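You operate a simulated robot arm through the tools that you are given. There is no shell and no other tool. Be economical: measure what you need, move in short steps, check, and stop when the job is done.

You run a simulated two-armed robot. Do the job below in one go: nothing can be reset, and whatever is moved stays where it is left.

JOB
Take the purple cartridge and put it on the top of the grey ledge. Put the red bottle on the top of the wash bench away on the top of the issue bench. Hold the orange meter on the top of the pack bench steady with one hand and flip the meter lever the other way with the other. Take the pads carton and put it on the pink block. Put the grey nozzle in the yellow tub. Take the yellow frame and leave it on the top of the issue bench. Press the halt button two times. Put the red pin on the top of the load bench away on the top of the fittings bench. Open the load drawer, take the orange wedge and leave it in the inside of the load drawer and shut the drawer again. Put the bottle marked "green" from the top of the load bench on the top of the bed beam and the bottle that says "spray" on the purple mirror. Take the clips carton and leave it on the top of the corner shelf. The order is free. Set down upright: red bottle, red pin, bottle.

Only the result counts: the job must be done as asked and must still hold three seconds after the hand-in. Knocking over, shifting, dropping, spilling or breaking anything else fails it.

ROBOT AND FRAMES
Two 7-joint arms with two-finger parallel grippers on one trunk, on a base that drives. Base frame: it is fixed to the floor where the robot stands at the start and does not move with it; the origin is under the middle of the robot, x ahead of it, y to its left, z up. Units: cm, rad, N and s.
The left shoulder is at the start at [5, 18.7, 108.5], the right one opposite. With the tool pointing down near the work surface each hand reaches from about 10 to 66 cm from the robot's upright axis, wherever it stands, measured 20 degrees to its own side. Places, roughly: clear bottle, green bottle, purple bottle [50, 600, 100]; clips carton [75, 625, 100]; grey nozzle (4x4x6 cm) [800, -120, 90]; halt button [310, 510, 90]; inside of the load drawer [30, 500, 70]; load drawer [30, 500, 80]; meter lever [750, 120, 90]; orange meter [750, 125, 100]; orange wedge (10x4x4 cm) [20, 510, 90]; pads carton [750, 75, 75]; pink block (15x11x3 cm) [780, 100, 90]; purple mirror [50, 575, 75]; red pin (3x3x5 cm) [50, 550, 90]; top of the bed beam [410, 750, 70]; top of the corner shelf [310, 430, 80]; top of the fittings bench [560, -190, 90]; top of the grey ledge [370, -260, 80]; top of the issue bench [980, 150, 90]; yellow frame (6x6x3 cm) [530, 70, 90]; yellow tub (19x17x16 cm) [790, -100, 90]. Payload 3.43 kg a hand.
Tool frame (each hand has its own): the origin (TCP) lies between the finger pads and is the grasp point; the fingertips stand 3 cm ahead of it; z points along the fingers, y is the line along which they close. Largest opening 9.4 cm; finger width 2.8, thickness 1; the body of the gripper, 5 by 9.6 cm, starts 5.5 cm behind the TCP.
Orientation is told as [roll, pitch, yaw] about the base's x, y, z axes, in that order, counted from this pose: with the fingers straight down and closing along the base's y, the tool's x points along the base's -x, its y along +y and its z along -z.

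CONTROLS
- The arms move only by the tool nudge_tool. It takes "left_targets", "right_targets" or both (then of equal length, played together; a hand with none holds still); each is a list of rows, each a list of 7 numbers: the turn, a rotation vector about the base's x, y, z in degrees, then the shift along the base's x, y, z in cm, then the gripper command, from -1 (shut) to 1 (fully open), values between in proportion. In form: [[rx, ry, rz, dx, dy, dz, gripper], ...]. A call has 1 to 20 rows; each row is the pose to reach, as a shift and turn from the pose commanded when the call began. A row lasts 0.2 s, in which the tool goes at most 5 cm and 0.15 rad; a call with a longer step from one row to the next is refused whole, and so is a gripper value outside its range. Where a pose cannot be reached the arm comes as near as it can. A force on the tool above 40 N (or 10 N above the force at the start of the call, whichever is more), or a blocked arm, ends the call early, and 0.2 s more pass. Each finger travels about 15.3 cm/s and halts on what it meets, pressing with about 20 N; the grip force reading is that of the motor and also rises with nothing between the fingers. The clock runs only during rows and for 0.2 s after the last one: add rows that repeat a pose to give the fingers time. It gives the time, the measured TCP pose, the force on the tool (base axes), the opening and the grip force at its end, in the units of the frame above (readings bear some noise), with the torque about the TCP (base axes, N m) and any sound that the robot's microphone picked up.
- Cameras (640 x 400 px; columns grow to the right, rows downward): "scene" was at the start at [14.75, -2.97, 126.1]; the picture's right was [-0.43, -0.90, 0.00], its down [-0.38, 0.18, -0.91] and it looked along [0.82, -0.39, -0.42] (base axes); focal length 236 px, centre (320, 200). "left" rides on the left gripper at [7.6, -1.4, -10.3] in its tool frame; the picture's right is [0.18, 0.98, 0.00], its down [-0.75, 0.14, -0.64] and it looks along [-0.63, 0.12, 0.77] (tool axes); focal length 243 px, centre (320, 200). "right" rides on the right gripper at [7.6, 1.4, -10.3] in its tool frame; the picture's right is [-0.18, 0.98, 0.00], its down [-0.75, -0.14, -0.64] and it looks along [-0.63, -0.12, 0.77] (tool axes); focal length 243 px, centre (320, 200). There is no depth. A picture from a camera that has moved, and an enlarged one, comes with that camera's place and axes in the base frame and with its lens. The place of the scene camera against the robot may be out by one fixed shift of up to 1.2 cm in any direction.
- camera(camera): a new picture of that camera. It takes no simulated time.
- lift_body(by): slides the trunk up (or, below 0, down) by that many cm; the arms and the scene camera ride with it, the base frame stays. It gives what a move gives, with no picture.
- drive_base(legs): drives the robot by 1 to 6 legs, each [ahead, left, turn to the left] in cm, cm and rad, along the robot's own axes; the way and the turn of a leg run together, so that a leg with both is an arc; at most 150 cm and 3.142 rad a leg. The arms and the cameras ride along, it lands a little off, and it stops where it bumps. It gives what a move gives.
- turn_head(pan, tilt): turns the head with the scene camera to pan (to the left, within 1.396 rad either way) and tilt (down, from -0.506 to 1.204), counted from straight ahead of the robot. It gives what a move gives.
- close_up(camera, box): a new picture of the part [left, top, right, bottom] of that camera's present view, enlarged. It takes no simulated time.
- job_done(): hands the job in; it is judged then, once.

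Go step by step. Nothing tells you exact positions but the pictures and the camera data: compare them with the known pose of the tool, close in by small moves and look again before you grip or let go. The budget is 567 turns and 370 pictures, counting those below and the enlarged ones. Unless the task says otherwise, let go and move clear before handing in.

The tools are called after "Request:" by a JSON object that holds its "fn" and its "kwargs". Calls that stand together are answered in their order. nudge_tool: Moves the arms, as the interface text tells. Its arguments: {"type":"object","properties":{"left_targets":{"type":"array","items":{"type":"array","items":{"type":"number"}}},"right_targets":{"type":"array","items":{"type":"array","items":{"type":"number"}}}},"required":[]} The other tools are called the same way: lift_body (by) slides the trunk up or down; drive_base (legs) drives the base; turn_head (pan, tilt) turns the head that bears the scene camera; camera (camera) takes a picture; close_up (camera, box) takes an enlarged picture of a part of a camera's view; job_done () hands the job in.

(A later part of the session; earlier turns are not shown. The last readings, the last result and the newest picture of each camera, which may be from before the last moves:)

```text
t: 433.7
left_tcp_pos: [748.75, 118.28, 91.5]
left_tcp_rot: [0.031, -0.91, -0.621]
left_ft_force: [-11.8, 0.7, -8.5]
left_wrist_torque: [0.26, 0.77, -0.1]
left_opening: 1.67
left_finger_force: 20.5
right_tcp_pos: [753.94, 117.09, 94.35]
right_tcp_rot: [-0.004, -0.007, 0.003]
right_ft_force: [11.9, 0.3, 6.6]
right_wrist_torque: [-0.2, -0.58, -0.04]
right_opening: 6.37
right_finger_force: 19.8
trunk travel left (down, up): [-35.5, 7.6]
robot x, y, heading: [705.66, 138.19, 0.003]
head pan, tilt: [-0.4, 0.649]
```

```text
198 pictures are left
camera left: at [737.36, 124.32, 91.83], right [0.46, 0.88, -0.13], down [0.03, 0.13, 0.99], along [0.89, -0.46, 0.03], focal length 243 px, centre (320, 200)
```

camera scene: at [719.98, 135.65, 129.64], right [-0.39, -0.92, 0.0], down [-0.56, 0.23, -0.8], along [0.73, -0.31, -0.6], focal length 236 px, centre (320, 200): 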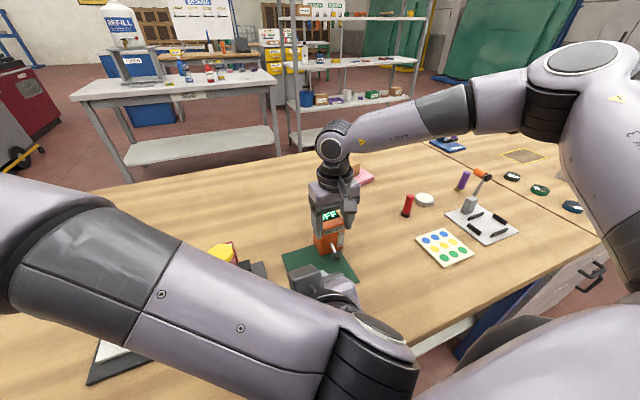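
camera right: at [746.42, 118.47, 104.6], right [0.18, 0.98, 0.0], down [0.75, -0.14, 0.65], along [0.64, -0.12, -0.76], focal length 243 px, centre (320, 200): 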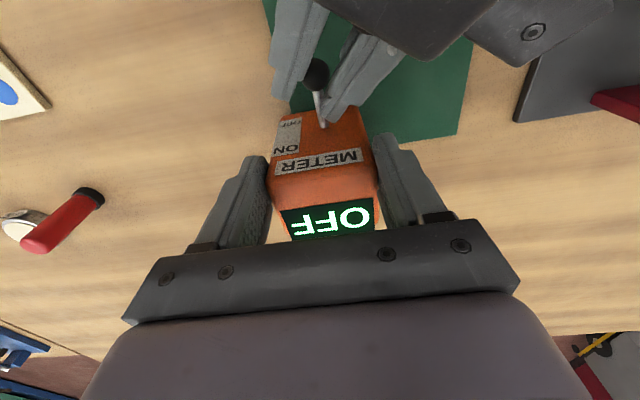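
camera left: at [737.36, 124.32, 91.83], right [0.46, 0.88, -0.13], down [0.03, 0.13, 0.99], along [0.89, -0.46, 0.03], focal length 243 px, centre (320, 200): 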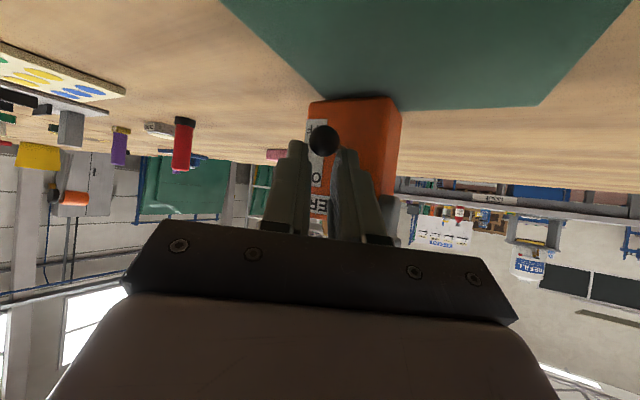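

The lever has come up to about horizontal but the display still reads OFF. I'll keep lifting.

Request:
{"fn": "nudge_tool", "kwargs": {"left_targets": [[0, 0, 0, 0.3, -0.1, 0.6, -1], [0, 0, 0, 0.7, -0.2, 1.2, -1], [0, 0, 0, 1.1, -0.3, 1.7, -1], [0, 0, 0, 1.4, -0.4, 2.2, -1]]}}

Request:
{"fn": "camera", "kwargs": {"camera": "right"}}

Request:
{"fn": "camera", "kwargs": {"camera": "left"}}

```text
t: 434.7
left_tcp_pos: [750.47, 118.04, 93.53]
left_tcp_rot: [0.037, -0.908, -0.621]
left_ft_force: [-7.5, 3.3, -5.9]
left_wrist_torque: [0.06, 0.26, 0.01]
left_opening: 0.0
left_finger_force: 20.0
right_tcp_pos: [754.12, 117.03, 94.34]
right_tcp_rot: [-0.006, -0.004, 0.004]
right_ft_force: [9.4, -4.3, 4.3]
right_wrist_torque: [-0.04, -0.04, -0.01]
right_opening: 6.37
right_finger_force: 20.2
trunk travel left (down, up): [-35.5, 7.6]
robot x, y, heading: [705.47, 138.08, -0.001]
head pan, tilt: [-0.4, 0.649]
```

```text
197 pictures are left
camera right: at [746.42, 118.37, 104.6], right [0.18, 0.98, -0.01], down [0.75, -0.14, 0.65], along [0.64, -0.12, -0.76], focal length 243 px, centre (320, 200)
```

right: 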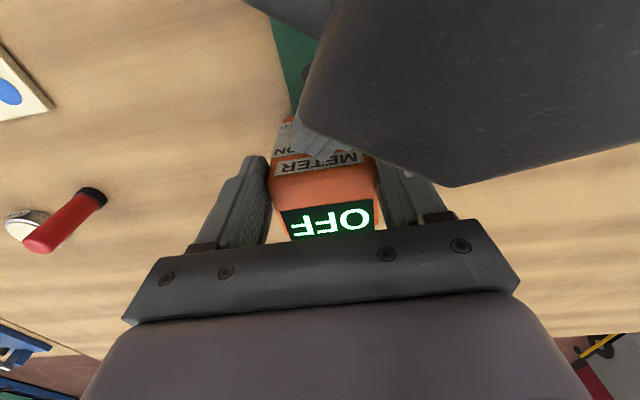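

```text
196 pictures are left
camera left: at [738.94, 124.03, 93.94], right [0.45, 0.88, -0.12], down [0.03, 0.12, 0.99], along [0.89, -0.46, 0.03], focal length 243 px, centre (320, 200)
```

left: 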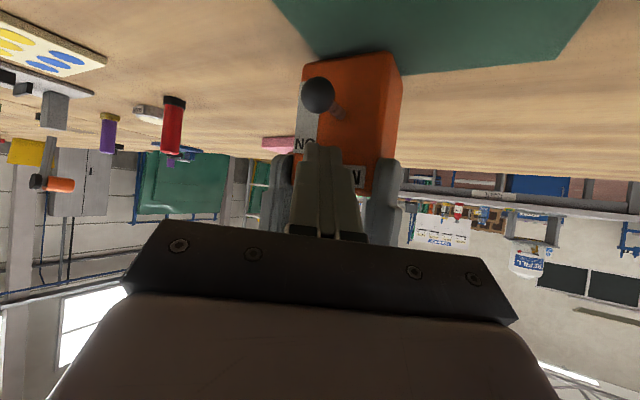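

The lever stays where I left it, around horizontal, by friction. Next I'll push the ball up from below with closed fingers, backing off first.

Request:
{"fn": "nudge_tool", "kwargs": {"left_targets": [[0, 0, 0, -2, 1.5, 1, -1], [0, 0, 0, -5, 3, 1, -1], [0, 0, 0, -5.5, 3.2, -1, -1], [0, 0, 0, -5.5, 3.2, -4, -1]]}}

Request:
{"fn": "camera", "kwargs": {"camera": "left"}}

Request:
{"fn": "camera", "kwargs": {"camera": "right"}}

```text
t: 435.7
left_tcp_pos: [744.94, 121.31, 89.79]
left_tcp_rot: [0.04, -0.913, -0.617]
left_ft_force: [-0.1, -0.4, 0.5]
left_wrist_torque: [0.0, -0.01, 0.0]
left_opening: 0.01
left_finger_force: 19.9
right_tcp_pos: [753.87, 117.02, 94.33]
right_tcp_rot: [-0.007, 0.0, 0.004]
right_ft_force: [-0.4, -0.1, -2.8]
right_wrist_torque: [0.0, 0.03, 0.01]
right_opening: 6.37
right_finger_force: 19.8
trunk travel left (down, up): [-35.5, 7.6]
robot x, y, heading: [706.03, 138.32, 0.003]
head pan, tilt: [-0.4, 0.649]
```

```text
195 pictures are left
camera left: at [733.54, 127.19, 90.02], right [0.45, 0.88, -0.12], down [0.03, 0.12, 0.99], along [0.89, -0.45, 0.03], focal length 243 px, centre (320, 200)
```

left: 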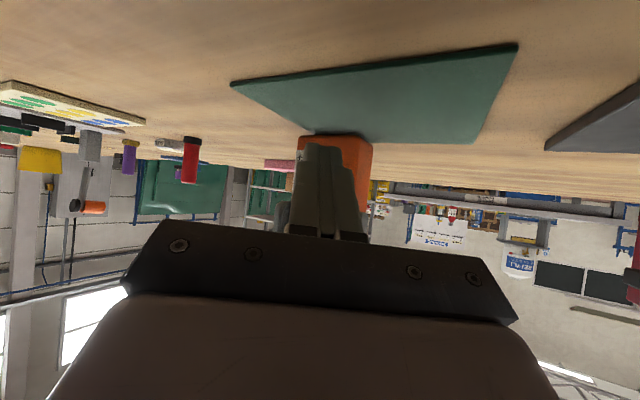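

```text
194 pictures are left
camera right: at [746.36, 118.4, 104.54], right [0.18, 0.98, -0.01], down [0.75, -0.13, 0.64], along [0.63, -0.12, -0.76], focal length 243 px, centre (320, 200)
```

right: 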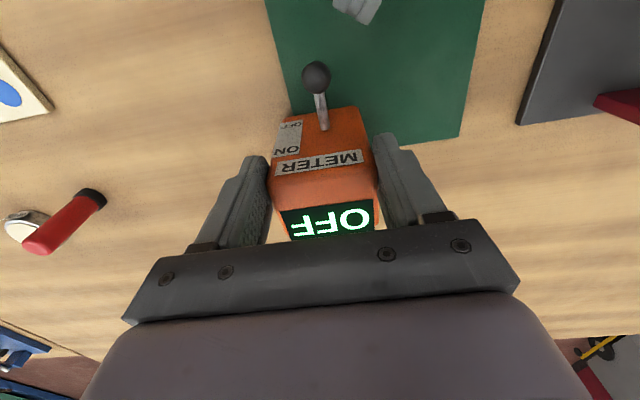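

I'll go in low under the ball, then lift.

Request:
{"fn": "nudge_tool", "kwargs": {"left_targets": [[0, 0, 0, 0.5, -0.4, -2.1, -1], [0, 0, 0, 2.3, -1.7, -2.1, -1], [0, 0, 0, 4.2, -3.0, -2.1, -1]]}}

Request:
{"fn": "camera", "kwargs": {"camera": "right"}}

Request:
{"fn": "nudge_tool", "kwargs": {"left_targets": [[0, 0, 0, 0, 0, 0.8, -1], [0, 0, 0, 0, 0, 1.6, -1], [0, 0, 0, 0.1, 0, 2.4, -1], [0, 0, 0, 0.2, 0, 3.2, -1]]}}

Request:
{"fn": "camera", "kwargs": {"camera": "left"}}

Request:
{"fn": "camera", "kwargs": {"camera": "right"}}

```text
t: 436.5
left_tcp_pos: [749.38, 118.38, 87.78]
left_tcp_rot: [0.039, -0.912, -0.618]
left_ft_force: [-0.4, 0.1, -0.2]
left_wrist_torque: [0.03, 0.01, 0.0]
left_opening: 0.0
left_finger_force: 20.1
right_tcp_pos: [753.73, 117.14, 94.27]
right_tcp_rot: [-0.005, -0.001, 0.003]
right_ft_force: [0.6, -0.5, -2.7]
right_wrist_torque: [0.01, 0.05, 0.01]
right_opening: 6.37
right_finger_force: 19.7
trunk travel left (down, up): [-35.5, 7.6]
robot x, y, heading: [705.77, 138.46, 0.0]
head pan, tilt: [-0.4, 0.649]
```

```text
193 pictures are left
camera right: at [746.35, 118.4, 104.54], right [0.18, 0.98, -0.01], down [0.75, -0.13, 0.64], along [0.63, -0.12, -0.77], focal length 243 px, centre (320, 200)
```

right: 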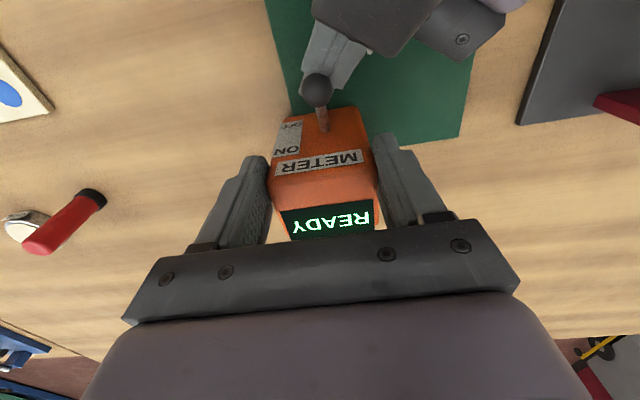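

```text
t: 437.5
left_tcp_pos: [749.0, 118.22, 90.46]
left_tcp_rot: [0.031, -0.9, -0.62]
left_ft_force: [-18.1, 9.4, -23.9]
left_wrist_torque: [-0.17, 0.34, -0.34]
left_opening: 0.0
left_finger_force: 19.6
right_tcp_pos: [754.27, 117.03, 94.66]
right_tcp_rot: [-0.005, -0.016, 0.001]
right_ft_force: [19.3, -9.3, 26.2]
right_wrist_torque: [-0.03, 0.08, 0.63]
right_opening: 6.48
right_finger_force: 19.9
trunk travel left (down, up): [-35.5, 7.6]
robot x, y, heading: [705.66, 137.94, 0.001]
head pan, tilt: [-0.4, 0.649]
```

```text
192 pictures are left
camera left: at [737.49, 124.27, 90.86], right [0.46, 0.88, -0.12], down [0.04, 0.12, 0.99], along [0.89, -0.46, 0.02], focal length 243 px, centre (320, 200)
```

left: 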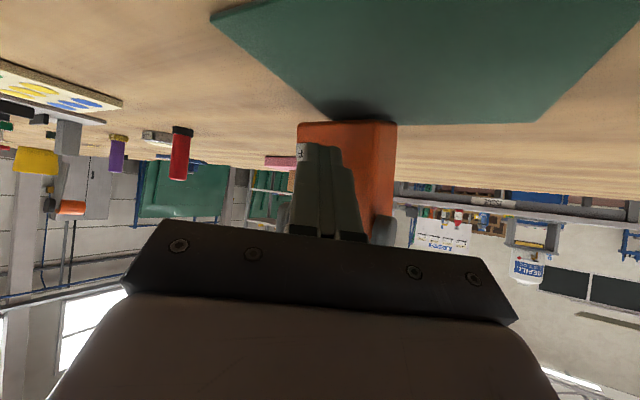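

```text
191 pictures are left
camera right: at [746.56, 118.36, 104.8], right [0.18, 0.98, 0.0], down [0.74, -0.14, 0.65], along [0.64, -0.12, -0.76], focal length 243 px, centre (320, 200)
```

right: 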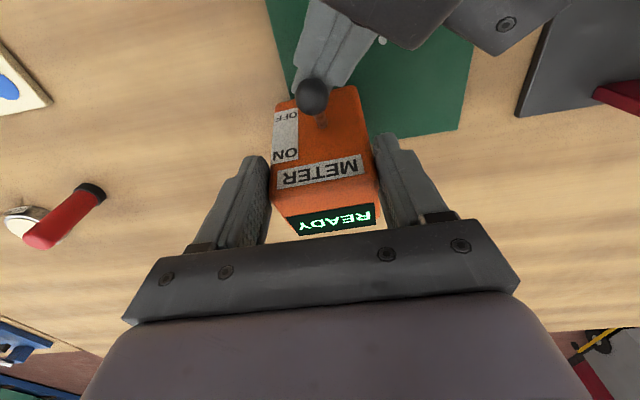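

The display shows READY, so the lever has flipped. The extra lift is straining the meter, so I'll reverse it at once and back out.

Request:
{"fn": "nudge_tool", "kwargs": {"left_targets": [[0, 0, 0, 0, 0, -1.2, -1], [0, 0, 0, 0, 0, -2.6, -1]]}}

Request:
{"fn": "camera", "kwargs": {"camera": "right"}}

Request:
{"fn": "close_up", "kwargs": {"camera": "scene", "box": [240, 150, 400, 300]}}

```text
t: 438.1
left_tcp_pos: [749.4, 118.25, 88.84]
left_tcp_rot: [0.044, -0.925, -0.623]
left_ft_force: [-10.2, 1.7, 13.8]
left_wrist_torque: [-0.14, -0.35, -0.03]
left_opening: 0.01
left_finger_force: 20.6
right_tcp_pos: [753.46, 117.08, 94.41]
right_tcp_rot: [-0.009, 0.001, 0.005]
right_ft_force: [-2.3, -6.1, 15.8]
right_wrist_torque: [0.05, -0.64, 0.1]
right_opening: 6.47
right_finger_force: 19.8
trunk travel left (down, up): [-35.5, 7.6]
robot x, y, heading: [705.87, 137.9, 0.003]
head pan, tilt: [-0.4, 0.649]
```

```text
190 pictures are left
camera right: at [745.94, 118.44, 104.73], right [0.18, 0.98, -0.01], down [0.75, -0.13, 0.64], along [0.63, -0.12, -0.77], focal length 243 px, centre (320, 200)
```

right: 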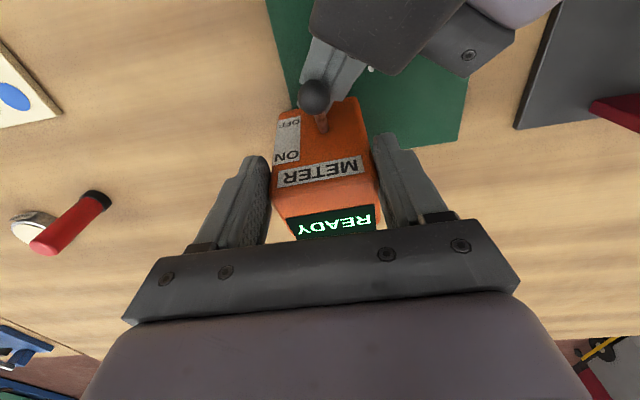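

```text
2.67 times, centred on (320, 225) of scene
camera zoom: at [719.59, 135.71, 129.74], right [-0.39, -0.92, 0.0], down [-0.55, 0.23, -0.8], along [0.74, -0.31, -0.6], focal length 628 px, centre (320, 133)
```

zoom: 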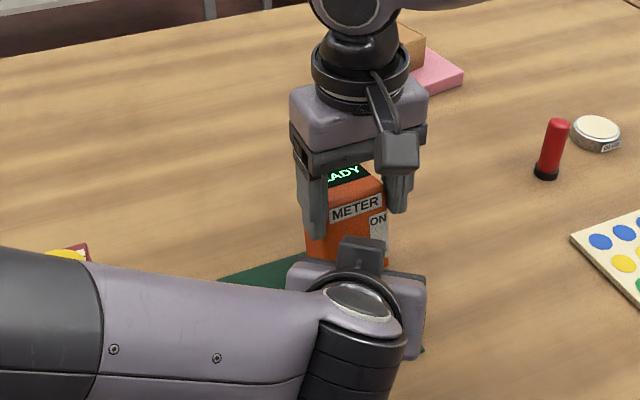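

I'll withdraw the left hand backwards carefully.

Request:
{"fn": "nudge_tool", "kwargs": {"left_targets": [[0, 0, 0, -0.8, 0.6, 0.4, -1], [0, 0, 0, -2.4, 1.7, 0.8, -1], [0, 0, 0, -4.5, 3.2, 2, -1]]}}

Request:
{"fn": "camera", "kwargs": {"camera": "right"}}

Request:
{"fn": "camera", "kwargs": {"camera": "left"}}

```text
t: 438.9
left_tcp_pos: [744.79, 121.44, 90.29]
left_tcp_rot: [0.04, -0.915, -0.618]
left_ft_force: [0.5, -0.7, 0.1]
left_wrist_torque: [0.01, 0.05, -0.01]
left_opening: 0.01
left_finger_force: 20.4
right_tcp_pos: [753.77, 117.18, 94.35]
right_tcp_rot: [-0.007, -0.002, 0.007]
right_ft_force: [-10.6, -3.3, 21.5]
right_wrist_torque: [0.01, 0.23, -0.01]
right_opening: 6.44
right_finger_force: 20.0
trunk travel left (down, up): [-35.5, 7.6]
robot x, y, heading: [705.88, 137.92, 0.003]
head pan, tilt: [-0.4, 0.649]
```

```text
188 pictures are left
camera right: at [746.1, 118.48, 104.69], right [0.18, 0.98, -0.01], down [0.75, -0.13, 0.65], along [0.63, -0.12, -0.76], focal length 243 px, centre (320, 200)
```

right: 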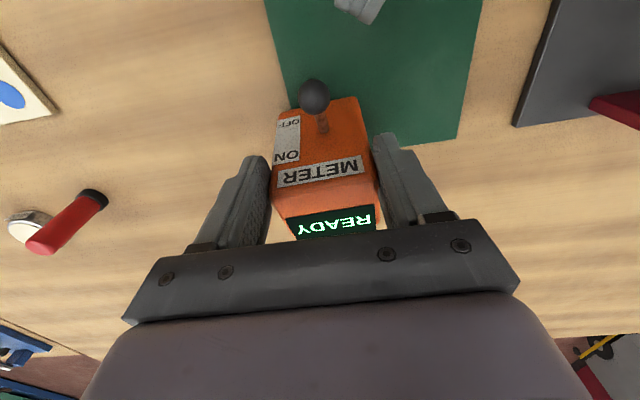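

```text
187 pictures are left
camera left: at [733.29, 127.35, 90.52], right [0.45, 0.88, -0.12], down [0.02, 0.12, 0.99], along [0.89, -0.45, 0.04], focal length 243 px, centre (320, 200)
```

left: 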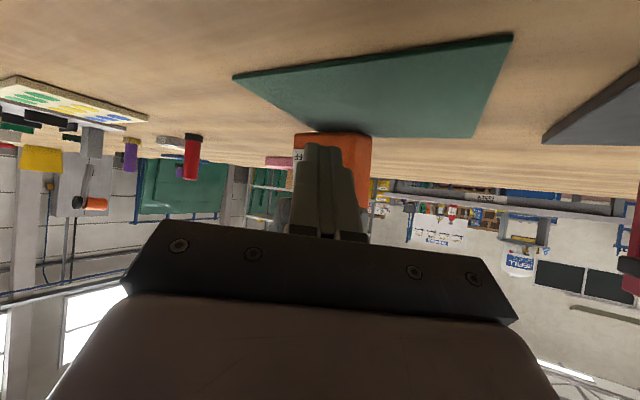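

READY is set and the left hand is free, but the meter is tipped back about 8° in the right grip. I'll rotate the right hand to level it before letting go.

Request:
{"fn": "nudge_tool", "kwargs": {"right_targets": [[0, -3, 0, 0, 0, 0.2, -1], [0, -6, 0, 0, 0, 0.2, -1], [0, -8, 0, 0, 0, 0.2, -1]], "left_targets": [[0, 0, 0, -1, 2, 1, -1], [0, 0, 0, -2, 4, 2, -1], [0, 0, 0, -3, 7, 4, -1]]}}

Request:
{"fn": "camera", "kwargs": {"camera": "right"}}

Request:
{"fn": "close_up", "kwargs": {"camera": "scene", "box": [240, 150, 400, 300]}}

```text
t: 439.7
left_tcp_pos: [742.06, 128.57, 94.16]
left_tcp_rot: [0.035, -0.913, -0.618]
left_ft_force: [0.8, 0.1, 0.4]
left_wrist_torque: [-0.01, 0.01, -0.01]
left_opening: 0.0
left_finger_force: 20.7
right_tcp_pos: [753.88, 117.03, 94.44]
right_tcp_rot: [-0.004, -0.141, 0.003]
right_ft_force: [0.2, -0.2, -2.7]
right_wrist_torque: [0.01, 0.1, 0.01]
right_opening: 6.4
right_finger_force: 19.7
trunk travel left (down, up): [-35.5, 7.6]
robot x, y, heading: [705.61, 138.12, 0.0]
head pan, tilt: [-0.4, 0.649]
```

```text
186 pictures are left
camera right: at [745.01, 118.43, 103.51], right [0.18, 0.98, 0.02], down [0.66, -0.13, 0.74], along [0.73, -0.12, -0.67], focal length 243 px, centre (320, 200)
```

right: 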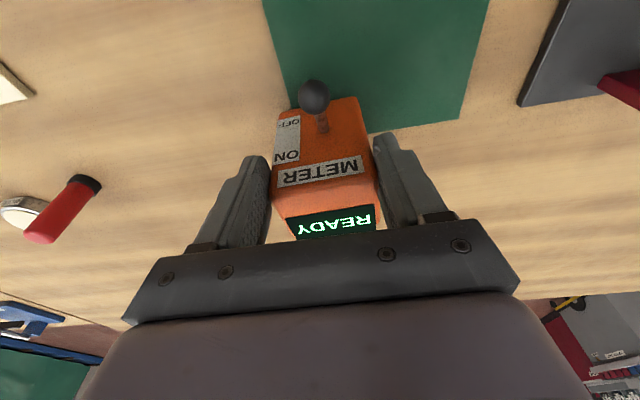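

```text
2.67 times, centred on (320, 225) of scene
camera zoom: at [719.99, 135.7, 129.63], right [-0.39, -0.92, 0.0], down [-0.56, 0.23, -0.8], along [0.73, -0.31, -0.6], focal length 628 px, centre (320, 133)
```

zoom: 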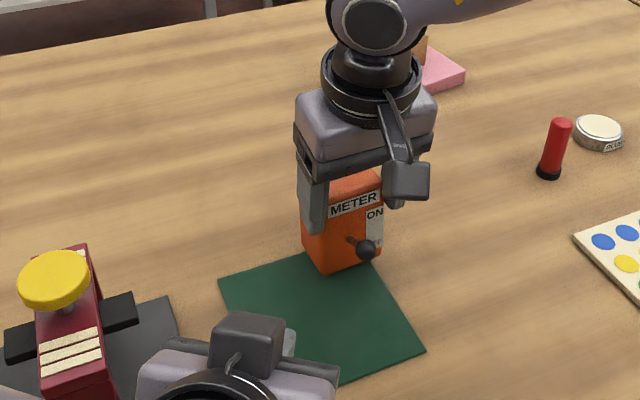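

It's level again and carrying slight weight. I'll lower a touch and release slowly.

Request:
{"fn": "nudge_tool", "kwargs": {"right_targets": [[0, 0, 0, 0, 0, -0.2, -1], [0, 0, 0, 0, 0, -0.4, -1]]}}

```text
t: 440.3
left_tcp_pos: [742.02, 128.52, 94.15]
left_tcp_rot: [0.039, -0.915, -0.615]
left_ft_force: [-0.4, 0.2, 0.2]
left_wrist_torque: [-0.01, 0.01, 0.01]
left_opening: 0.03
left_finger_force: 19.6
right_tcp_pos: [753.82, 117.06, 94.03]
right_tcp_rot: [-0.005, -0.14, 0.004]
right_ft_force: [0.2, -0.4, -1.7]
right_wrist_torque: [0.0, 0.04, -0.02]
right_opening: 6.41
right_finger_force: 20.1
trunk travel left (down, up): [-35.5, 7.6]
robot x, y, heading: [705.48, 138.12, 0.003]
head pan, tilt: [-0.4, 0.649]
```

Request:
{"fn": "nudge_tool", "kwargs": {"right_targets": [[0, 0, 0, 0, 0, -0.2, -1], [0, 0, 0, 0, 0, -0.4, -1]]}}

```text
t: 440.9
left_tcp_pos: [741.94, 128.48, 94.27]
left_tcp_rot: [0.038, -0.914, -0.619]
left_ft_force: [0.4, 0.0, 0.5]
left_wrist_torque: [0.0, -0.02, -0.04]
left_opening: 0.0
left_finger_force: 20.3
right_tcp_pos: [753.75, 117.11, 93.86]
right_tcp_rot: [-0.008, -0.145, 0.003]
right_ft_force: [-2.3, -3.6, 8.8]
right_wrist_torque: [0.07, -0.1, -0.03]
right_opening: 6.42
right_finger_force: 19.7
trunk travel left (down, up): [-35.5, 7.6]
robot x, y, heading: [705.71, 138.08, 0.004]
head pan, tilt: [-0.4, 0.649]
```

It's in contact with the bench. I'll open gradually and then rise.

Request:
{"fn": "nudge_tool", "kwargs": {"right_targets": [[0, 0, 0, 0, 0, 0.1, 0.4], [0, 0, 0, 0, 0, 0.1, 0.7], [0, 0, 0, 0, 0, 0.1, 1], [0, 0, 0, 0, 0, 0.1, 1]]}}

Request:
{"fn": "lift_body", "kwargs": {"by": 7.4}}

Request:
{"fn": "camera", "kwargs": {"camera": "right"}}

Request:
{"fn": "close_up", "kwargs": {"camera": "scene", "box": [240, 170, 400, 320]}}

```text
t: 441.9
left_tcp_pos: [741.93, 128.52, 94.18]
left_tcp_rot: [0.038, -0.913, -0.618]
left_ft_force: [0.0, 0.9, -0.6]
left_wrist_torque: [0.02, -0.04, 0.02]
left_opening: 0.0
left_finger_force: 20.2
right_tcp_pos: [753.89, 117.11, 93.73]
right_tcp_rot: [-0.007, -0.14, 0.005]
right_ft_force: [-0.5, 0.2, 0.2]
right_wrist_torque: [-0.03, -0.03, -0.02]
right_opening: 9.39
right_finger_force: 0.0
trunk travel left (down, up): [-35.5, 7.6]
robot x, y, heading: [705.61, 138.28, 0.001]
head pan, tilt: [-0.4, 0.649]
```

```text
t: 443.0
left_tcp_pos: [742.02, 128.56, 101.49]
left_tcp_rot: [0.04, -0.912, -0.618]
left_ft_force: [0.0, 0.7, -0.5]
left_wrist_torque: [-0.03, -0.02, -0.01]
left_opening: 0.04
left_finger_force: 20.0
right_tcp_pos: [753.94, 117.06, 101.18]
right_tcp_rot: [-0.008, -0.14, 0.003]
right_ft_force: [0.5, 0.3, 0.5]
right_wrist_torque: [-0.02, -0.01, -0.04]
right_opening: 9.41
right_finger_force: 0.1
trunk travel left (down, up): [-42.9, 0.2]
robot x, y, heading: [705.51, 137.99, -0.0]
head pan, tilt: [-0.4, 0.649]
```

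```text
184 pictures are left
camera right: at [744.99, 118.4, 110.28], right [0.18, 0.98, 0.02], down [0.66, -0.13, 0.74], along [0.73, -0.12, -0.67], focal length 243 px, centre (320, 200)
```

right: 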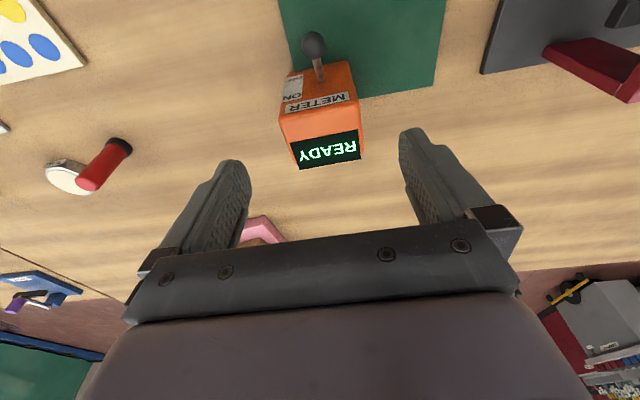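

```text
2.67 times, centred on (320, 245) of scene
camera zoom: at [720.0, 135.66, 137.03], right [-0.39, -0.92, 0.0], down [-0.56, 0.23, -0.8], along [0.73, -0.31, -0.6], focal length 628 px, centre (320, 80)
```

zoom: 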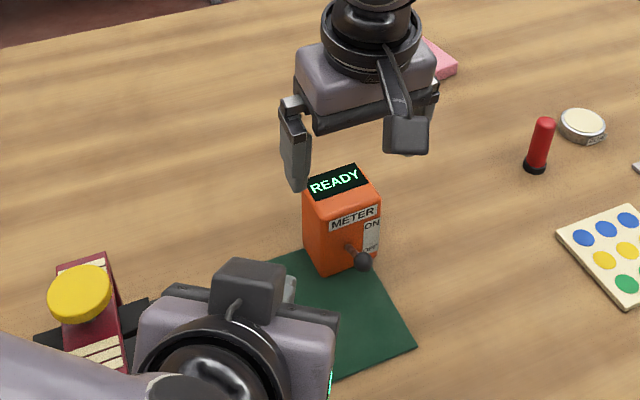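

The meter stands with READY on. I'll restore both hands to fingers-down and take a close look at the purple cylinder.

Request:
{"fn": "nudge_tool", "kwargs": {"right_targets": [[0, 4, 0, -2, -2, 2, 1], [0, 8, 0, -5, -5, 4, 1], [0, 8, 0, -8, -8, 6, 1], [0, 8, 0, -10, -9, 8, 1], [0, 8, 0, -10, -9, 8, 1], [0, 8, 0, -10, -9, 8, 1], [0, 8, 0, -10, -9, 8, 1], [0, 8, 0, -10, -9, 8, 1]], "left_targets": [[0, 0, 7, -1, 2, 2, 1], [0, 0, 14, -2, 5, 5, 1], [0, 0, 21, -2, 8, 8, 1], [0, 0, 28, -2, 12, 10, 1], [0, 0, 35, -2, 16, 10, 1], [0, 0, 35, -2, 16, 10, 1], [0, 0, 35, -2, 16, 10, 1], [0, 0, 35, -2, 16, 10, 1]]}}

Request:
{"fn": "nudge_tool", "kwargs": {"left_targets": [[0, 8, 0, 0, 0, 0, 1], [0, 16, 0, 0, 0, 0, 1], [0, 24, 0, 0, 0, 0, 1], [0, 32, 0, 0, 0, 0, 1], [0, 40, 0, 0, 0, 0, 1], [0, 48, 0, 0, 0, 0, 1], [0, 52, 0, 0, 0, 0, 1]]}}

Request:
{"fn": "turn_head", "kwargs": {"pan": -0.9, "tilt": 0.55}}

Request:
{"fn": "camera", "kwargs": {"camera": "scene"}}

```text
t: 444.8
left_tcp_pos: [740.27, 144.67, 111.59]
left_tcp_rot: [0.038, -0.913, -0.008]
left_ft_force: [0.3, -0.4, 1.2]
left_wrist_torque: [-0.02, -0.03, -0.01]
left_opening: 9.4
left_finger_force: 0.0
right_tcp_pos: [743.68, 107.88, 109.14]
right_tcp_rot: [-0.009, -0.001, 0.003]
right_ft_force: [-1.3, 0.1, 0.1]
right_wrist_torque: [-0.03, 0.02, 0.01]
right_opening: 9.38
right_finger_force: 0.0
trunk travel left (down, up): [-42.9, 0.2]
robot x, y, heading: [705.59, 138.04, 0.003]
head pan, tilt: [-0.4, 0.649]
```

```text
t: 446.4
left_tcp_pos: [740.12, 144.45, 111.55]
left_tcp_rot: [0.031, 0.0, -0.006]
left_ft_force: [0.0, -0.6, -0.6]
left_wrist_torque: [0.01, -0.02, -0.03]
left_opening: 9.39
left_finger_force: 0.1
right_tcp_pos: [743.73, 107.89, 109.25]
right_tcp_rot: [-0.006, -0.002, 0.005]
right_ft_force: [0.6, 0.2, 0.4]
right_wrist_torque: [0.0, -0.01, 0.02]
right_opening: 9.4
right_finger_force: 0.1
trunk travel left (down, up): [-42.9, 0.2]
robot x, y, heading: [705.49, 137.67, 0.003]
head pan, tilt: [-0.4, 0.649]
```

```text
t: 447.3
left_tcp_pos: [740.04, 144.47, 111.55]
left_tcp_rot: [0.031, -0.004, -0.005]
left_ft_force: [0.1, 0.3, -0.1]
left_wrist_torque: [-0.04, -0.01, -0.01]
left_opening: 9.38
left_finger_force: 0.1
right_tcp_pos: [743.87, 107.96, 109.27]
right_tcp_rot: [-0.007, -0.003, 0.003]
right_ft_force: [-0.3, 0.0, 0.3]
right_wrist_torque: [0.06, 0.0, -0.02]
right_opening: 9.38
right_finger_force: 0.1
trunk travel left (down, up): [-42.9, 0.2]
robot x, y, heading: [705.17, 137.68, -0.0]
head pan, tilt: [-0.901, 0.55]
```

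```text
182 pictures are left
camera scene: at [717.58, 132.01, 137.92], right [-0.78, -0.62, 0.0], down [-0.33, 0.41, -0.85], along [0.53, -0.67, -0.52], focal length 236 px, centre (320, 200)
```

scene: 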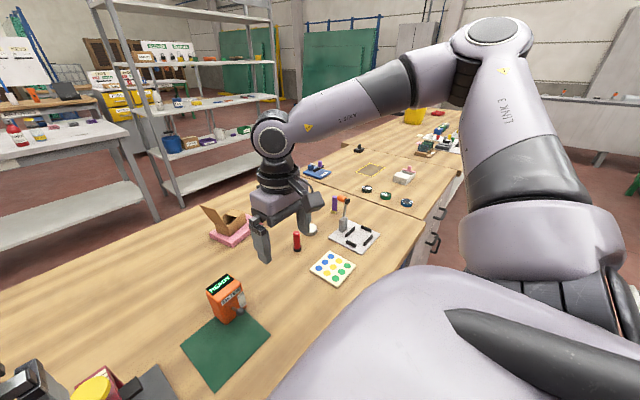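

Request:
{"fn": "close_up", "kwargs": {"camera": "scene", "box": [270, 170, 390, 260]}}

Request:
{"fn": "close_up", "kwargs": {"camera": "scene", "box": [130, 80, 270, 180]}}

```text
4.44 times, centred on (330, 215) of scene
camera zoom: at [717.58, 132.01, 137.92], right [-0.78, -0.62, 0.0], down [-0.33, 0.41, -0.85], along [0.53, -0.67, -0.52], focal length 1047 px, centre (276, 133)
```

zoom: 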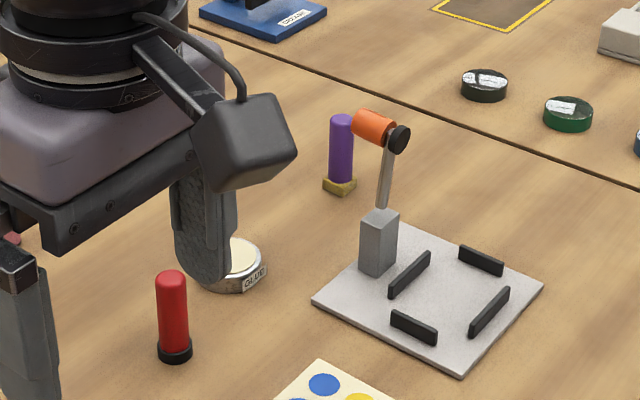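

```text
4.00 times, centred on (200, 130) of scene
camera zoom: at [717.58, 132.01, 137.92], right [-0.78, -0.62, 0.0], down [-0.33, 0.41, -0.85], along [0.53, -0.67, -0.52], focal length 943 px, centre (800, 480)
```

zoom: 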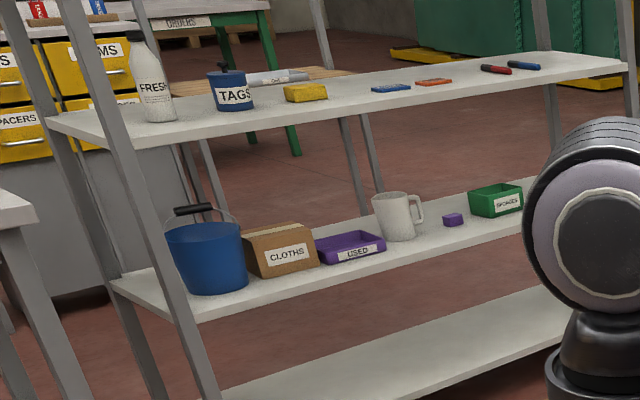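

Those red and purple pieces look like ink stamps on the pack bench, so not the cartridge. I'll drive west through the gap between the check and fittings benches and look towards the grey ledge.

Request:
{"fn": "drive_base", "kwargs": {"legs": [[-44, 0, 0], [0, 0, -1.571], [90, 0, 0], [90, 0, 0], [0, 0, -1.571]]}}

Request:
{"fn": "turn_head", "kwargs": {"pan": 0.3, "tilt": 0.3}}

Request:
{"fn": "camera", "kwargs": {"camera": "scene"}}

```text
t: 466.3
left_tcp_pos: [633.1, -50.35, 111.53]
left_tcp_rot: [0.031, -0.002, -3.108]
left_ft_force: [0.3, -0.2, -0.5]
left_wrist_torque: [0.01, 0.02, 0.0]
left_opening: 9.41
left_finger_force: 0.0
right_tcp_pos: [627.87, -14.14, 109.21]
right_tcp_rot: [-0.006, -0.002, -3.1]
right_ft_force: [0.6, 0.1, 0.7]
right_wrist_torque: [-0.01, 0.0, 0.01]
right_opening: 9.38
right_finger_force: 0.1
trunk travel left (down, up): [-42.9, 0.2]
robot x, y, heading: [667.46, -42.6, -3.101]
head pan, tilt: [-0.901, 0.55]
```

```text
t: 467.7
left_tcp_pos: [633.18, -50.31, 111.55]
left_tcp_rot: [0.029, -0.003, -3.108]
left_ft_force: [0.9, -0.9, -1.0]
left_wrist_torque: [0.03, -0.01, -0.03]
left_opening: 9.38
left_finger_force: 0.1
right_tcp_pos: [627.91, -14.07, 109.13]
right_tcp_rot: [-0.007, -0.003, -3.099]
right_ft_force: [0.0, 0.5, 0.1]
right_wrist_torque: [0.01, 0.0, 0.01]
right_opening: 9.41
right_finger_force: 0.0
trunk travel left (down, up): [-42.9, 0.2]
robot x, y, heading: [667.3, -42.68, -3.104]
head pan, tilt: [0.3, 0.3]
```

```text
179 pictures are left
camera scene: at [653.29, -45.01, 140.21], right [-0.33, 0.94, 0.0], down [0.28, 0.1, -0.96], along [-0.9, -0.32, -0.3], focal length 236 px, centre (320, 200)
```

scene: 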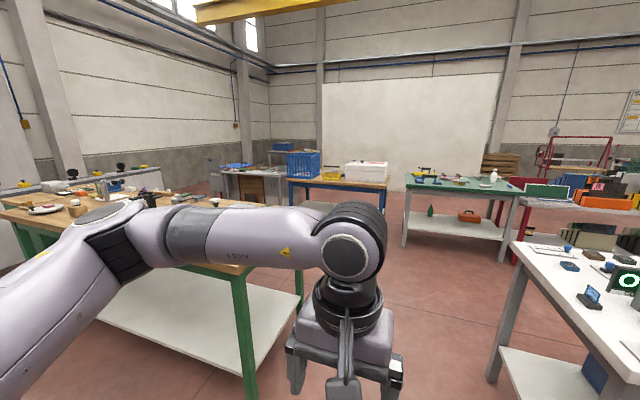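

Request:
{"fn": "close_up", "kwargs": {"camera": "scene", "box": [200, 130, 420, 220]}}

Request:
{"fn": "close_up", "kwargs": {"camera": "scene", "box": [0, 160, 240, 260]}}

```text
2.91 times, centred on (310, 175) of scene
camera zoom: at [653.29, -45.01, 140.21], right [-0.33, 0.94, 0.0], down [0.28, 0.1, -0.96], along [-0.9, -0.32, -0.3], focal length 686 px, centre (349, 273)
```

zoom: 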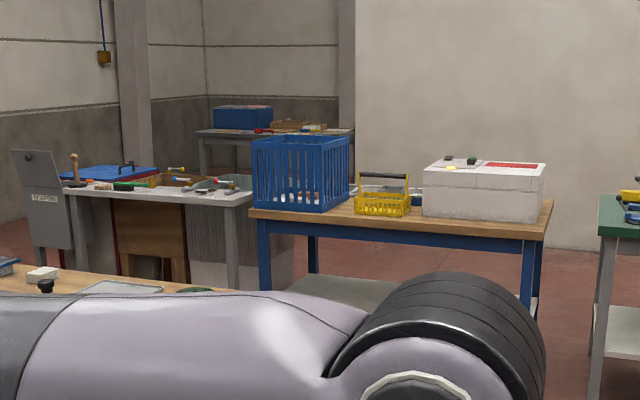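

```text
2.67 times, centred on (120, 210) of scene
camera zoom: at [653.29, -45.01, 140.21], right [-0.33, 0.94, 0.0], down [0.28, 0.1, -0.96], along [-0.9, -0.32, -0.3], focal length 628 px, centre (853, 173)
```

zoom: 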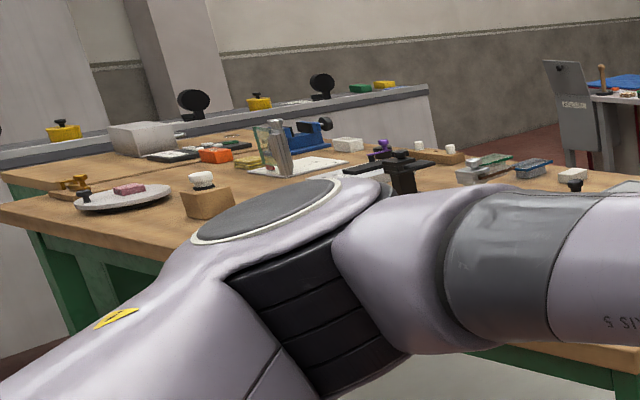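

The ledge area seems to be the grey table beyond. I'll drive through the gap for a better look.

Request:
{"fn": "drive_base", "kwargs": {"legs": [[90, 7, -0.04], [90, 0, 0], [30, 30, 0]]}}

Request:
{"fn": "turn_head", "kwargs": {"pan": 0.6, "tilt": 0.35}}

Request:
{"fn": "camera", "kwargs": {"camera": "scene"}}

```text
t: 479.0
left_tcp_pos: [421.9, -86.25, 111.61]
left_tcp_rot: [0.032, -0.004, 3.124]
left_ft_force: [0.8, 0.1, -0.1]
left_wrist_torque: [-0.01, 0.0, 0.03]
left_opening: 9.41
left_finger_force: 0.0
right_tcp_pos: [418.59, -49.82, 109.27]
right_tcp_rot: [-0.008, -0.003, 3.131]
right_ft_force: [-0.1, -1.1, -0.3]
right_wrist_torque: [0.01, 0.0, 0.01]
right_opening: 9.39
right_finger_force: 0.0
trunk travel left (down, up): [-42.9, 0.2]
robot x, y, heading: [456.47, -80.36, 3.127]
head pan, tilt: [0.3, 0.3]
```

```text
t: 479.8
left_tcp_pos: [421.96, -86.27, 111.62]
left_tcp_rot: [0.032, -0.006, 3.124]
left_ft_force: [-0.1, 0.2, 0.0]
left_wrist_torque: [0.06, 0.02, 0.02]
left_opening: 9.39
left_finger_force: 0.2
right_tcp_pos: [418.6, -49.77, 109.2]
right_tcp_rot: [-0.009, -0.001, 3.135]
right_ft_force: [-0.8, -0.7, 0.3]
right_wrist_torque: [0.01, 0.0, 0.0]
right_opening: 9.39
right_finger_force: 0.0
trunk travel left (down, up): [-42.9, 0.2]
robot x, y, heading: [456.3, -80.18, 3.131]
head pan, tilt: [0.6, 0.351]
```

```text
176 pictures are left
camera scene: at [443.47, -84.46, 139.74], right [-0.55, 0.83, 0.0], down [0.29, 0.19, -0.94], along [-0.78, -0.52, -0.34], focal length 236 px, centre (320, 200)
```

scene: 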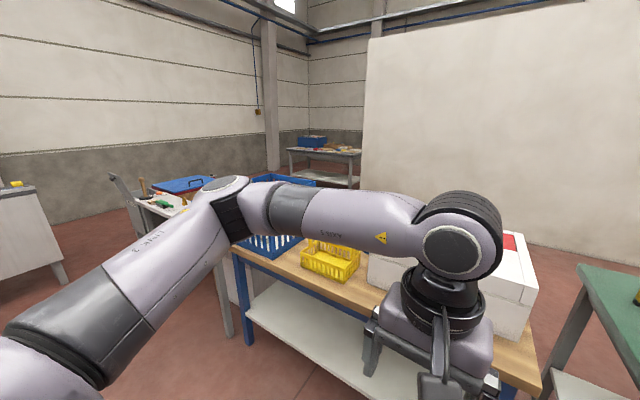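

Request:
{"fn": "drive_base", "kwargs": {"legs": [[-30, 0, 0], [0, 0, 0.9]]}}

Request:
{"fn": "turn_head", "kwargs": {"pan": -0.15, "tilt": 0.4}}

Request:
{"fn": "camera", "kwargs": {"camera": "scene"}}

```text
t: 484.2
left_tcp_pos: [469.65, -111.32, 111.59]
left_tcp_rot: [0.031, -0.004, -2.269]
left_ft_force: [-0.2, 0.2, 0.1]
left_wrist_torque: [-0.03, 0.0, -0.02]
left_opening: 9.4
left_finger_force: 0.3
right_tcp_pos: [439.1, -90.84, 109.2]
right_tcp_rot: [-0.008, -0.001, -2.26]
right_ft_force: [-0.6, 0.1, -0.2]
right_wrist_torque: [0.0, -0.03, -0.03]
right_opening: 9.41
right_finger_force: 0.0
trunk travel left (down, up): [-42.9, 0.2]
robot x, y, heading: [486.95, -80.19, -2.266]
head pan, tilt: [0.6, 0.351]
```

```text
t: 485.3
left_tcp_pos: [469.68, -111.31, 111.53]
left_tcp_rot: [0.031, -0.005, -2.27]
left_ft_force: [0.5, 0.7, 0.2]
left_wrist_torque: [-0.03, -0.01, 0.04]
left_opening: 9.39
left_finger_force: 0.0
right_tcp_pos: [439.11, -90.88, 109.2]
right_tcp_rot: [-0.007, -0.002, -2.264]
right_ft_force: [0.1, 0.2, 0.2]
right_wrist_torque: [-0.02, 0.01, -0.02]
right_opening: 9.41
right_finger_force: 0.0
trunk travel left (down, up): [-42.9, 0.2]
robot x, y, heading: [487.06, -81.11, -2.264]
head pan, tilt: [-0.15, 0.4]
```

```text
175 pictures are left
camera scene: at [476.7, -90.33, 139.29], right [-0.67, 0.75, 0.0], down [0.29, 0.26, -0.92], along [-0.69, -0.61, -0.39], focal length 236 px, centre (320, 200)
```

scene: 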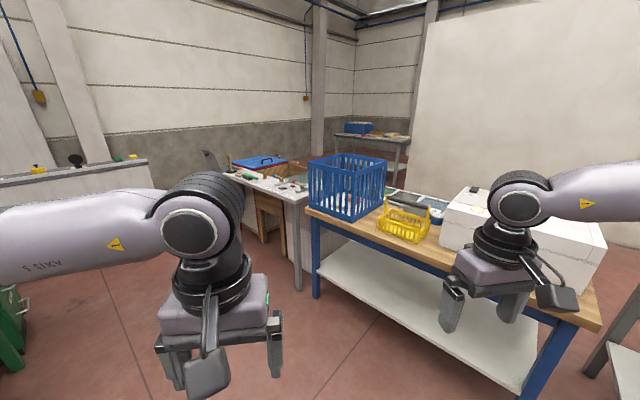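

Request:
{"fn": "close_up", "kwargs": {"camera": "scene", "box": [190, 130, 430, 270]}}

```text
2.67 times, centred on (310, 200) of scene
camera zoom: at [476.7, -90.33, 139.29], right [-0.67, 0.75, 0.0], down [0.29, 0.26, -0.92], along [-0.69, -0.61, -0.39], focal length 628 px, centre (347, 200)
```

zoom: 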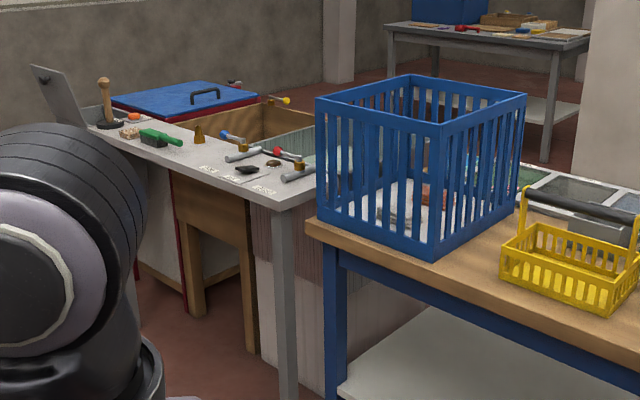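

I now realise the purple cartridge must be the purple "GRIT" cylinder on the wash bench (a soap-dispenser cartridge), visible in the very first picture. I'll do the load bench area first, then bring the cartridge and pin back here.

Request:
{"fn": "drive_base", "kwargs": {"legs": [[0, 0, -1.224], [0, 0, -1.224], [60, 60, 0], [150, 0, 0], [150, 0, 0], [0, 0, 1.571]]}}

Request:
{"fn": "turn_head", "kwargs": {"pan": -0.2, "tilt": 0.25}}

Request:
{"fn": "camera", "kwargs": {"camera": "scene"}}

```text
t: 513.5
left_tcp_pos: [373.86, 267.81, 111.63]
left_tcp_rot: [0.031, -0.004, -3.128]
left_ft_force: [0.2, 0.4, 0.5]
left_wrist_torque: [0.01, -0.01, -0.01]
left_opening: 9.39
left_finger_force: 0.1
right_tcp_pos: [369.4, 304.3, 109.11]
right_tcp_rot: [-0.008, -0.002, -3.12]
right_ft_force: [-0.3, 0.1, 0.1]
right_wrist_torque: [0.02, 0.01, -0.02]
right_opening: 9.38
right_finger_force: 0.1
trunk travel left (down, up): [-42.9, 0.2]
robot x, y, heading: [408.2, 274.77, -3.12]
head pan, tilt: [-0.15, 0.4]
```

```text
t: 514.2
left_tcp_pos: [373.83, 267.81, 111.69]
left_tcp_rot: [0.031, -0.005, -3.127]
left_ft_force: [-0.4, 0.2, 0.1]
left_wrist_torque: [0.02, 0.0, -0.04]
left_opening: 9.41
left_finger_force: 0.0
right_tcp_pos: [369.24, 304.23, 109.29]
right_tcp_rot: [-0.005, -0.002, -3.119]
right_ft_force: [0.5, 0.1, -0.6]
right_wrist_torque: [0.05, 0.0, 0.03]
right_opening: 9.41
right_finger_force: 0.1
trunk travel left (down, up): [-42.9, 0.2]
robot x, y, heading: [407.73, 274.81, -3.121]
head pan, tilt: [-0.201, 0.25]
```

```text
173 pictures are left
camera scene: at [393.73, 277.43, 140.68], right [0.18, 0.98, 0.0], down [0.24, -0.04, -0.97], along [-0.95, 0.17, -0.25], focal length 236 px, centre (320, 200)
```

scene: 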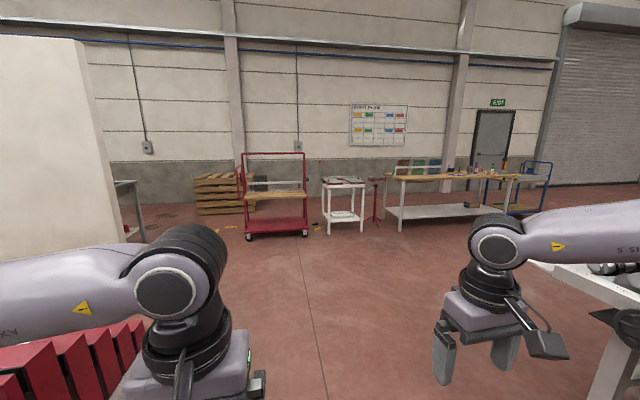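

Request:
{"fn": "close_up", "kwargs": {"camera": "scene", "box": [310, 140, 560, 240]}}

Request:
{"fn": "turn_head", "kwargs": {"pan": -1.0, "tilt": 0.3}}

Request:
{"fn": "camera", "kwargs": {"camera": "scene"}}

```text
2.56 times, centred on (435, 190) of scene
camera zoom: at [393.73, 277.43, 140.68], right [0.18, 0.98, 0.0], down [0.24, -0.04, -0.97], along [-0.95, 0.17, -0.25], focal length 603 px, centre (26, 226)
```

zoom: 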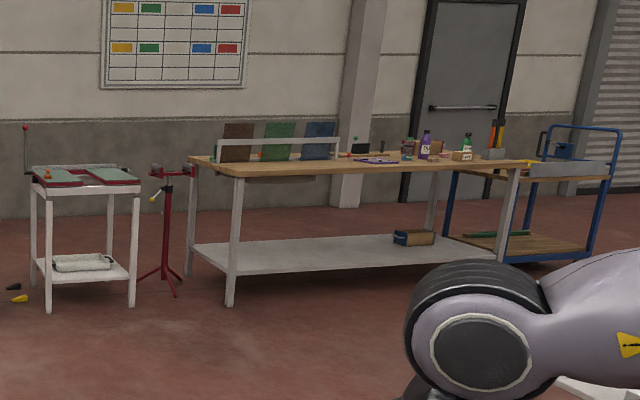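

```text
t: 515.3
left_tcp_pos: [373.8, 267.88, 111.59]
left_tcp_rot: [0.033, -0.006, -3.127]
left_ft_force: [0.9, 1.0, -0.4]
left_wrist_torque: [-0.01, -0.02, 0.0]
left_opening: 9.38
left_finger_force: 0.0
right_tcp_pos: [369.24, 304.37, 109.24]
right_tcp_rot: [-0.007, -0.001, -3.121]
right_ft_force: [-0.1, 0.0, 0.0]
right_wrist_torque: [0.02, -0.01, 0.01]
right_opening: 9.41
right_finger_force: 0.2
trunk travel left (down, up): [-42.9, 0.2]
robot x, y, heading: [408.57, 275.26, -3.121]
head pan, tilt: [-1.0, 0.3]
```

```text
171 pictures are left
camera scene: at [397.71, 283.5, 140.21], right [0.83, 0.56, 0.0], down [0.16, -0.25, -0.96], along [-0.53, 0.79, -0.3], focal length 236 px, centre (320, 200)
```

scene: 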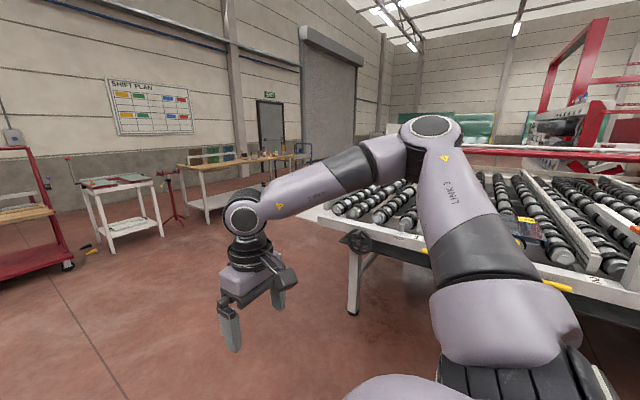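

The load bench is ahead (x about 15–75, y 460–650). I'll drive there along the aisle and look.

Request:
{"fn": "drive_base", "kwargs": {"legs": [[125, 0, -0.02], [125, 0, 0], [0, -150, 0], [0, -140, 0]]}}

Request:
{"fn": "turn_head", "kwargs": {"pan": 0, "tilt": 0.4}}

Request:
{"fn": "camera", "kwargs": {"camera": "scene"}}

```text
t: 541.4
left_tcp_pos: [115.33, 555.94, 111.48]
left_tcp_rot: [0.03, -0.007, -3.127]
left_ft_force: [0.0, -1.0, -0.2]
left_wrist_torque: [0.0, 0.02, 0.0]
left_opening: 9.38
left_finger_force: 0.0
right_tcp_pos: [110.81, 592.47, 109.24]
right_tcp_rot: [-0.008, -0.001, -3.118]
right_ft_force: [-0.2, -0.2, -0.1]
right_wrist_torque: [0.0, 0.01, 0.02]
right_opening: 9.4
right_finger_force: 0.0
trunk travel left (down, up): [-42.9, 0.2]
robot x, y, heading: [149.64, 563.18, -3.119]
head pan, tilt: [-1.0, 0.3]
```

```text
t: 542.6
left_tcp_pos: [115.36, 556.07, 111.65]
left_tcp_rot: [0.033, -0.006, -3.128]
left_ft_force: [0.0, -0.2, 0.4]
left_wrist_torque: [0.0, 0.02, 0.0]
left_opening: 9.4
left_finger_force: 0.1
right_tcp_pos: [110.89, 592.45, 109.23]
right_tcp_rot: [-0.006, -0.002, -3.119]
right_ft_force: [-0.5, 0.9, -0.6]
right_wrist_torque: [-0.03, 0.0, -0.01]
right_opening: 9.4
right_finger_force: 0.0
trunk travel left (down, up): [-42.9, 0.2]
robot x, y, heading: [149.93, 563.2, -3.119]
head pan, tilt: [0.0, 0.4]
```

```text
170 pictures are left
camera scene: at [135.22, 563.73, 139.29], right [-0.02, 1.0, 0.0], down [0.39, 0.01, -0.92], along [-0.92, -0.02, -0.39], focal length 236 px, centre (320, 200)
```

scene: 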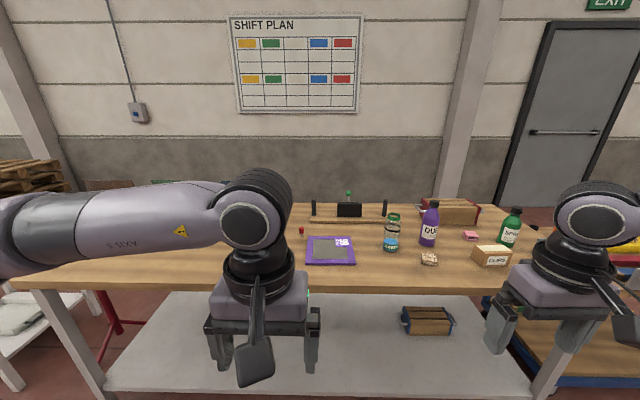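

Request:
{"fn": "close_up", "kwargs": {"camera": "scene", "box": [270, 180, 540, 310]}}

```text
2.37 times, centred on (405, 245) of scene
camera zoom: at [135.22, 563.73, 139.29], right [-0.02, 1.0, 0.0], down [0.39, 0.01, -0.92], along [-0.92, -0.02, -0.39], focal length 559 px, centre (118, 93)
```

zoom: 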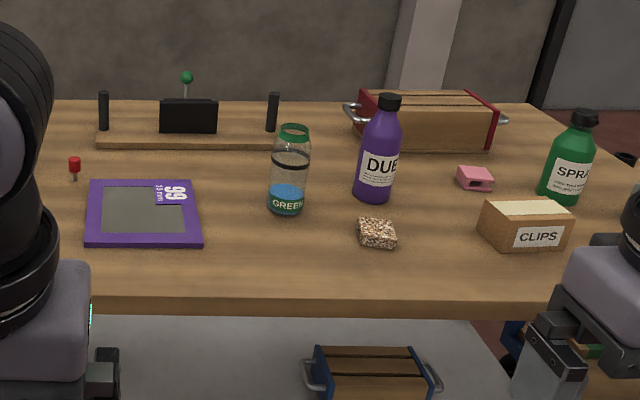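

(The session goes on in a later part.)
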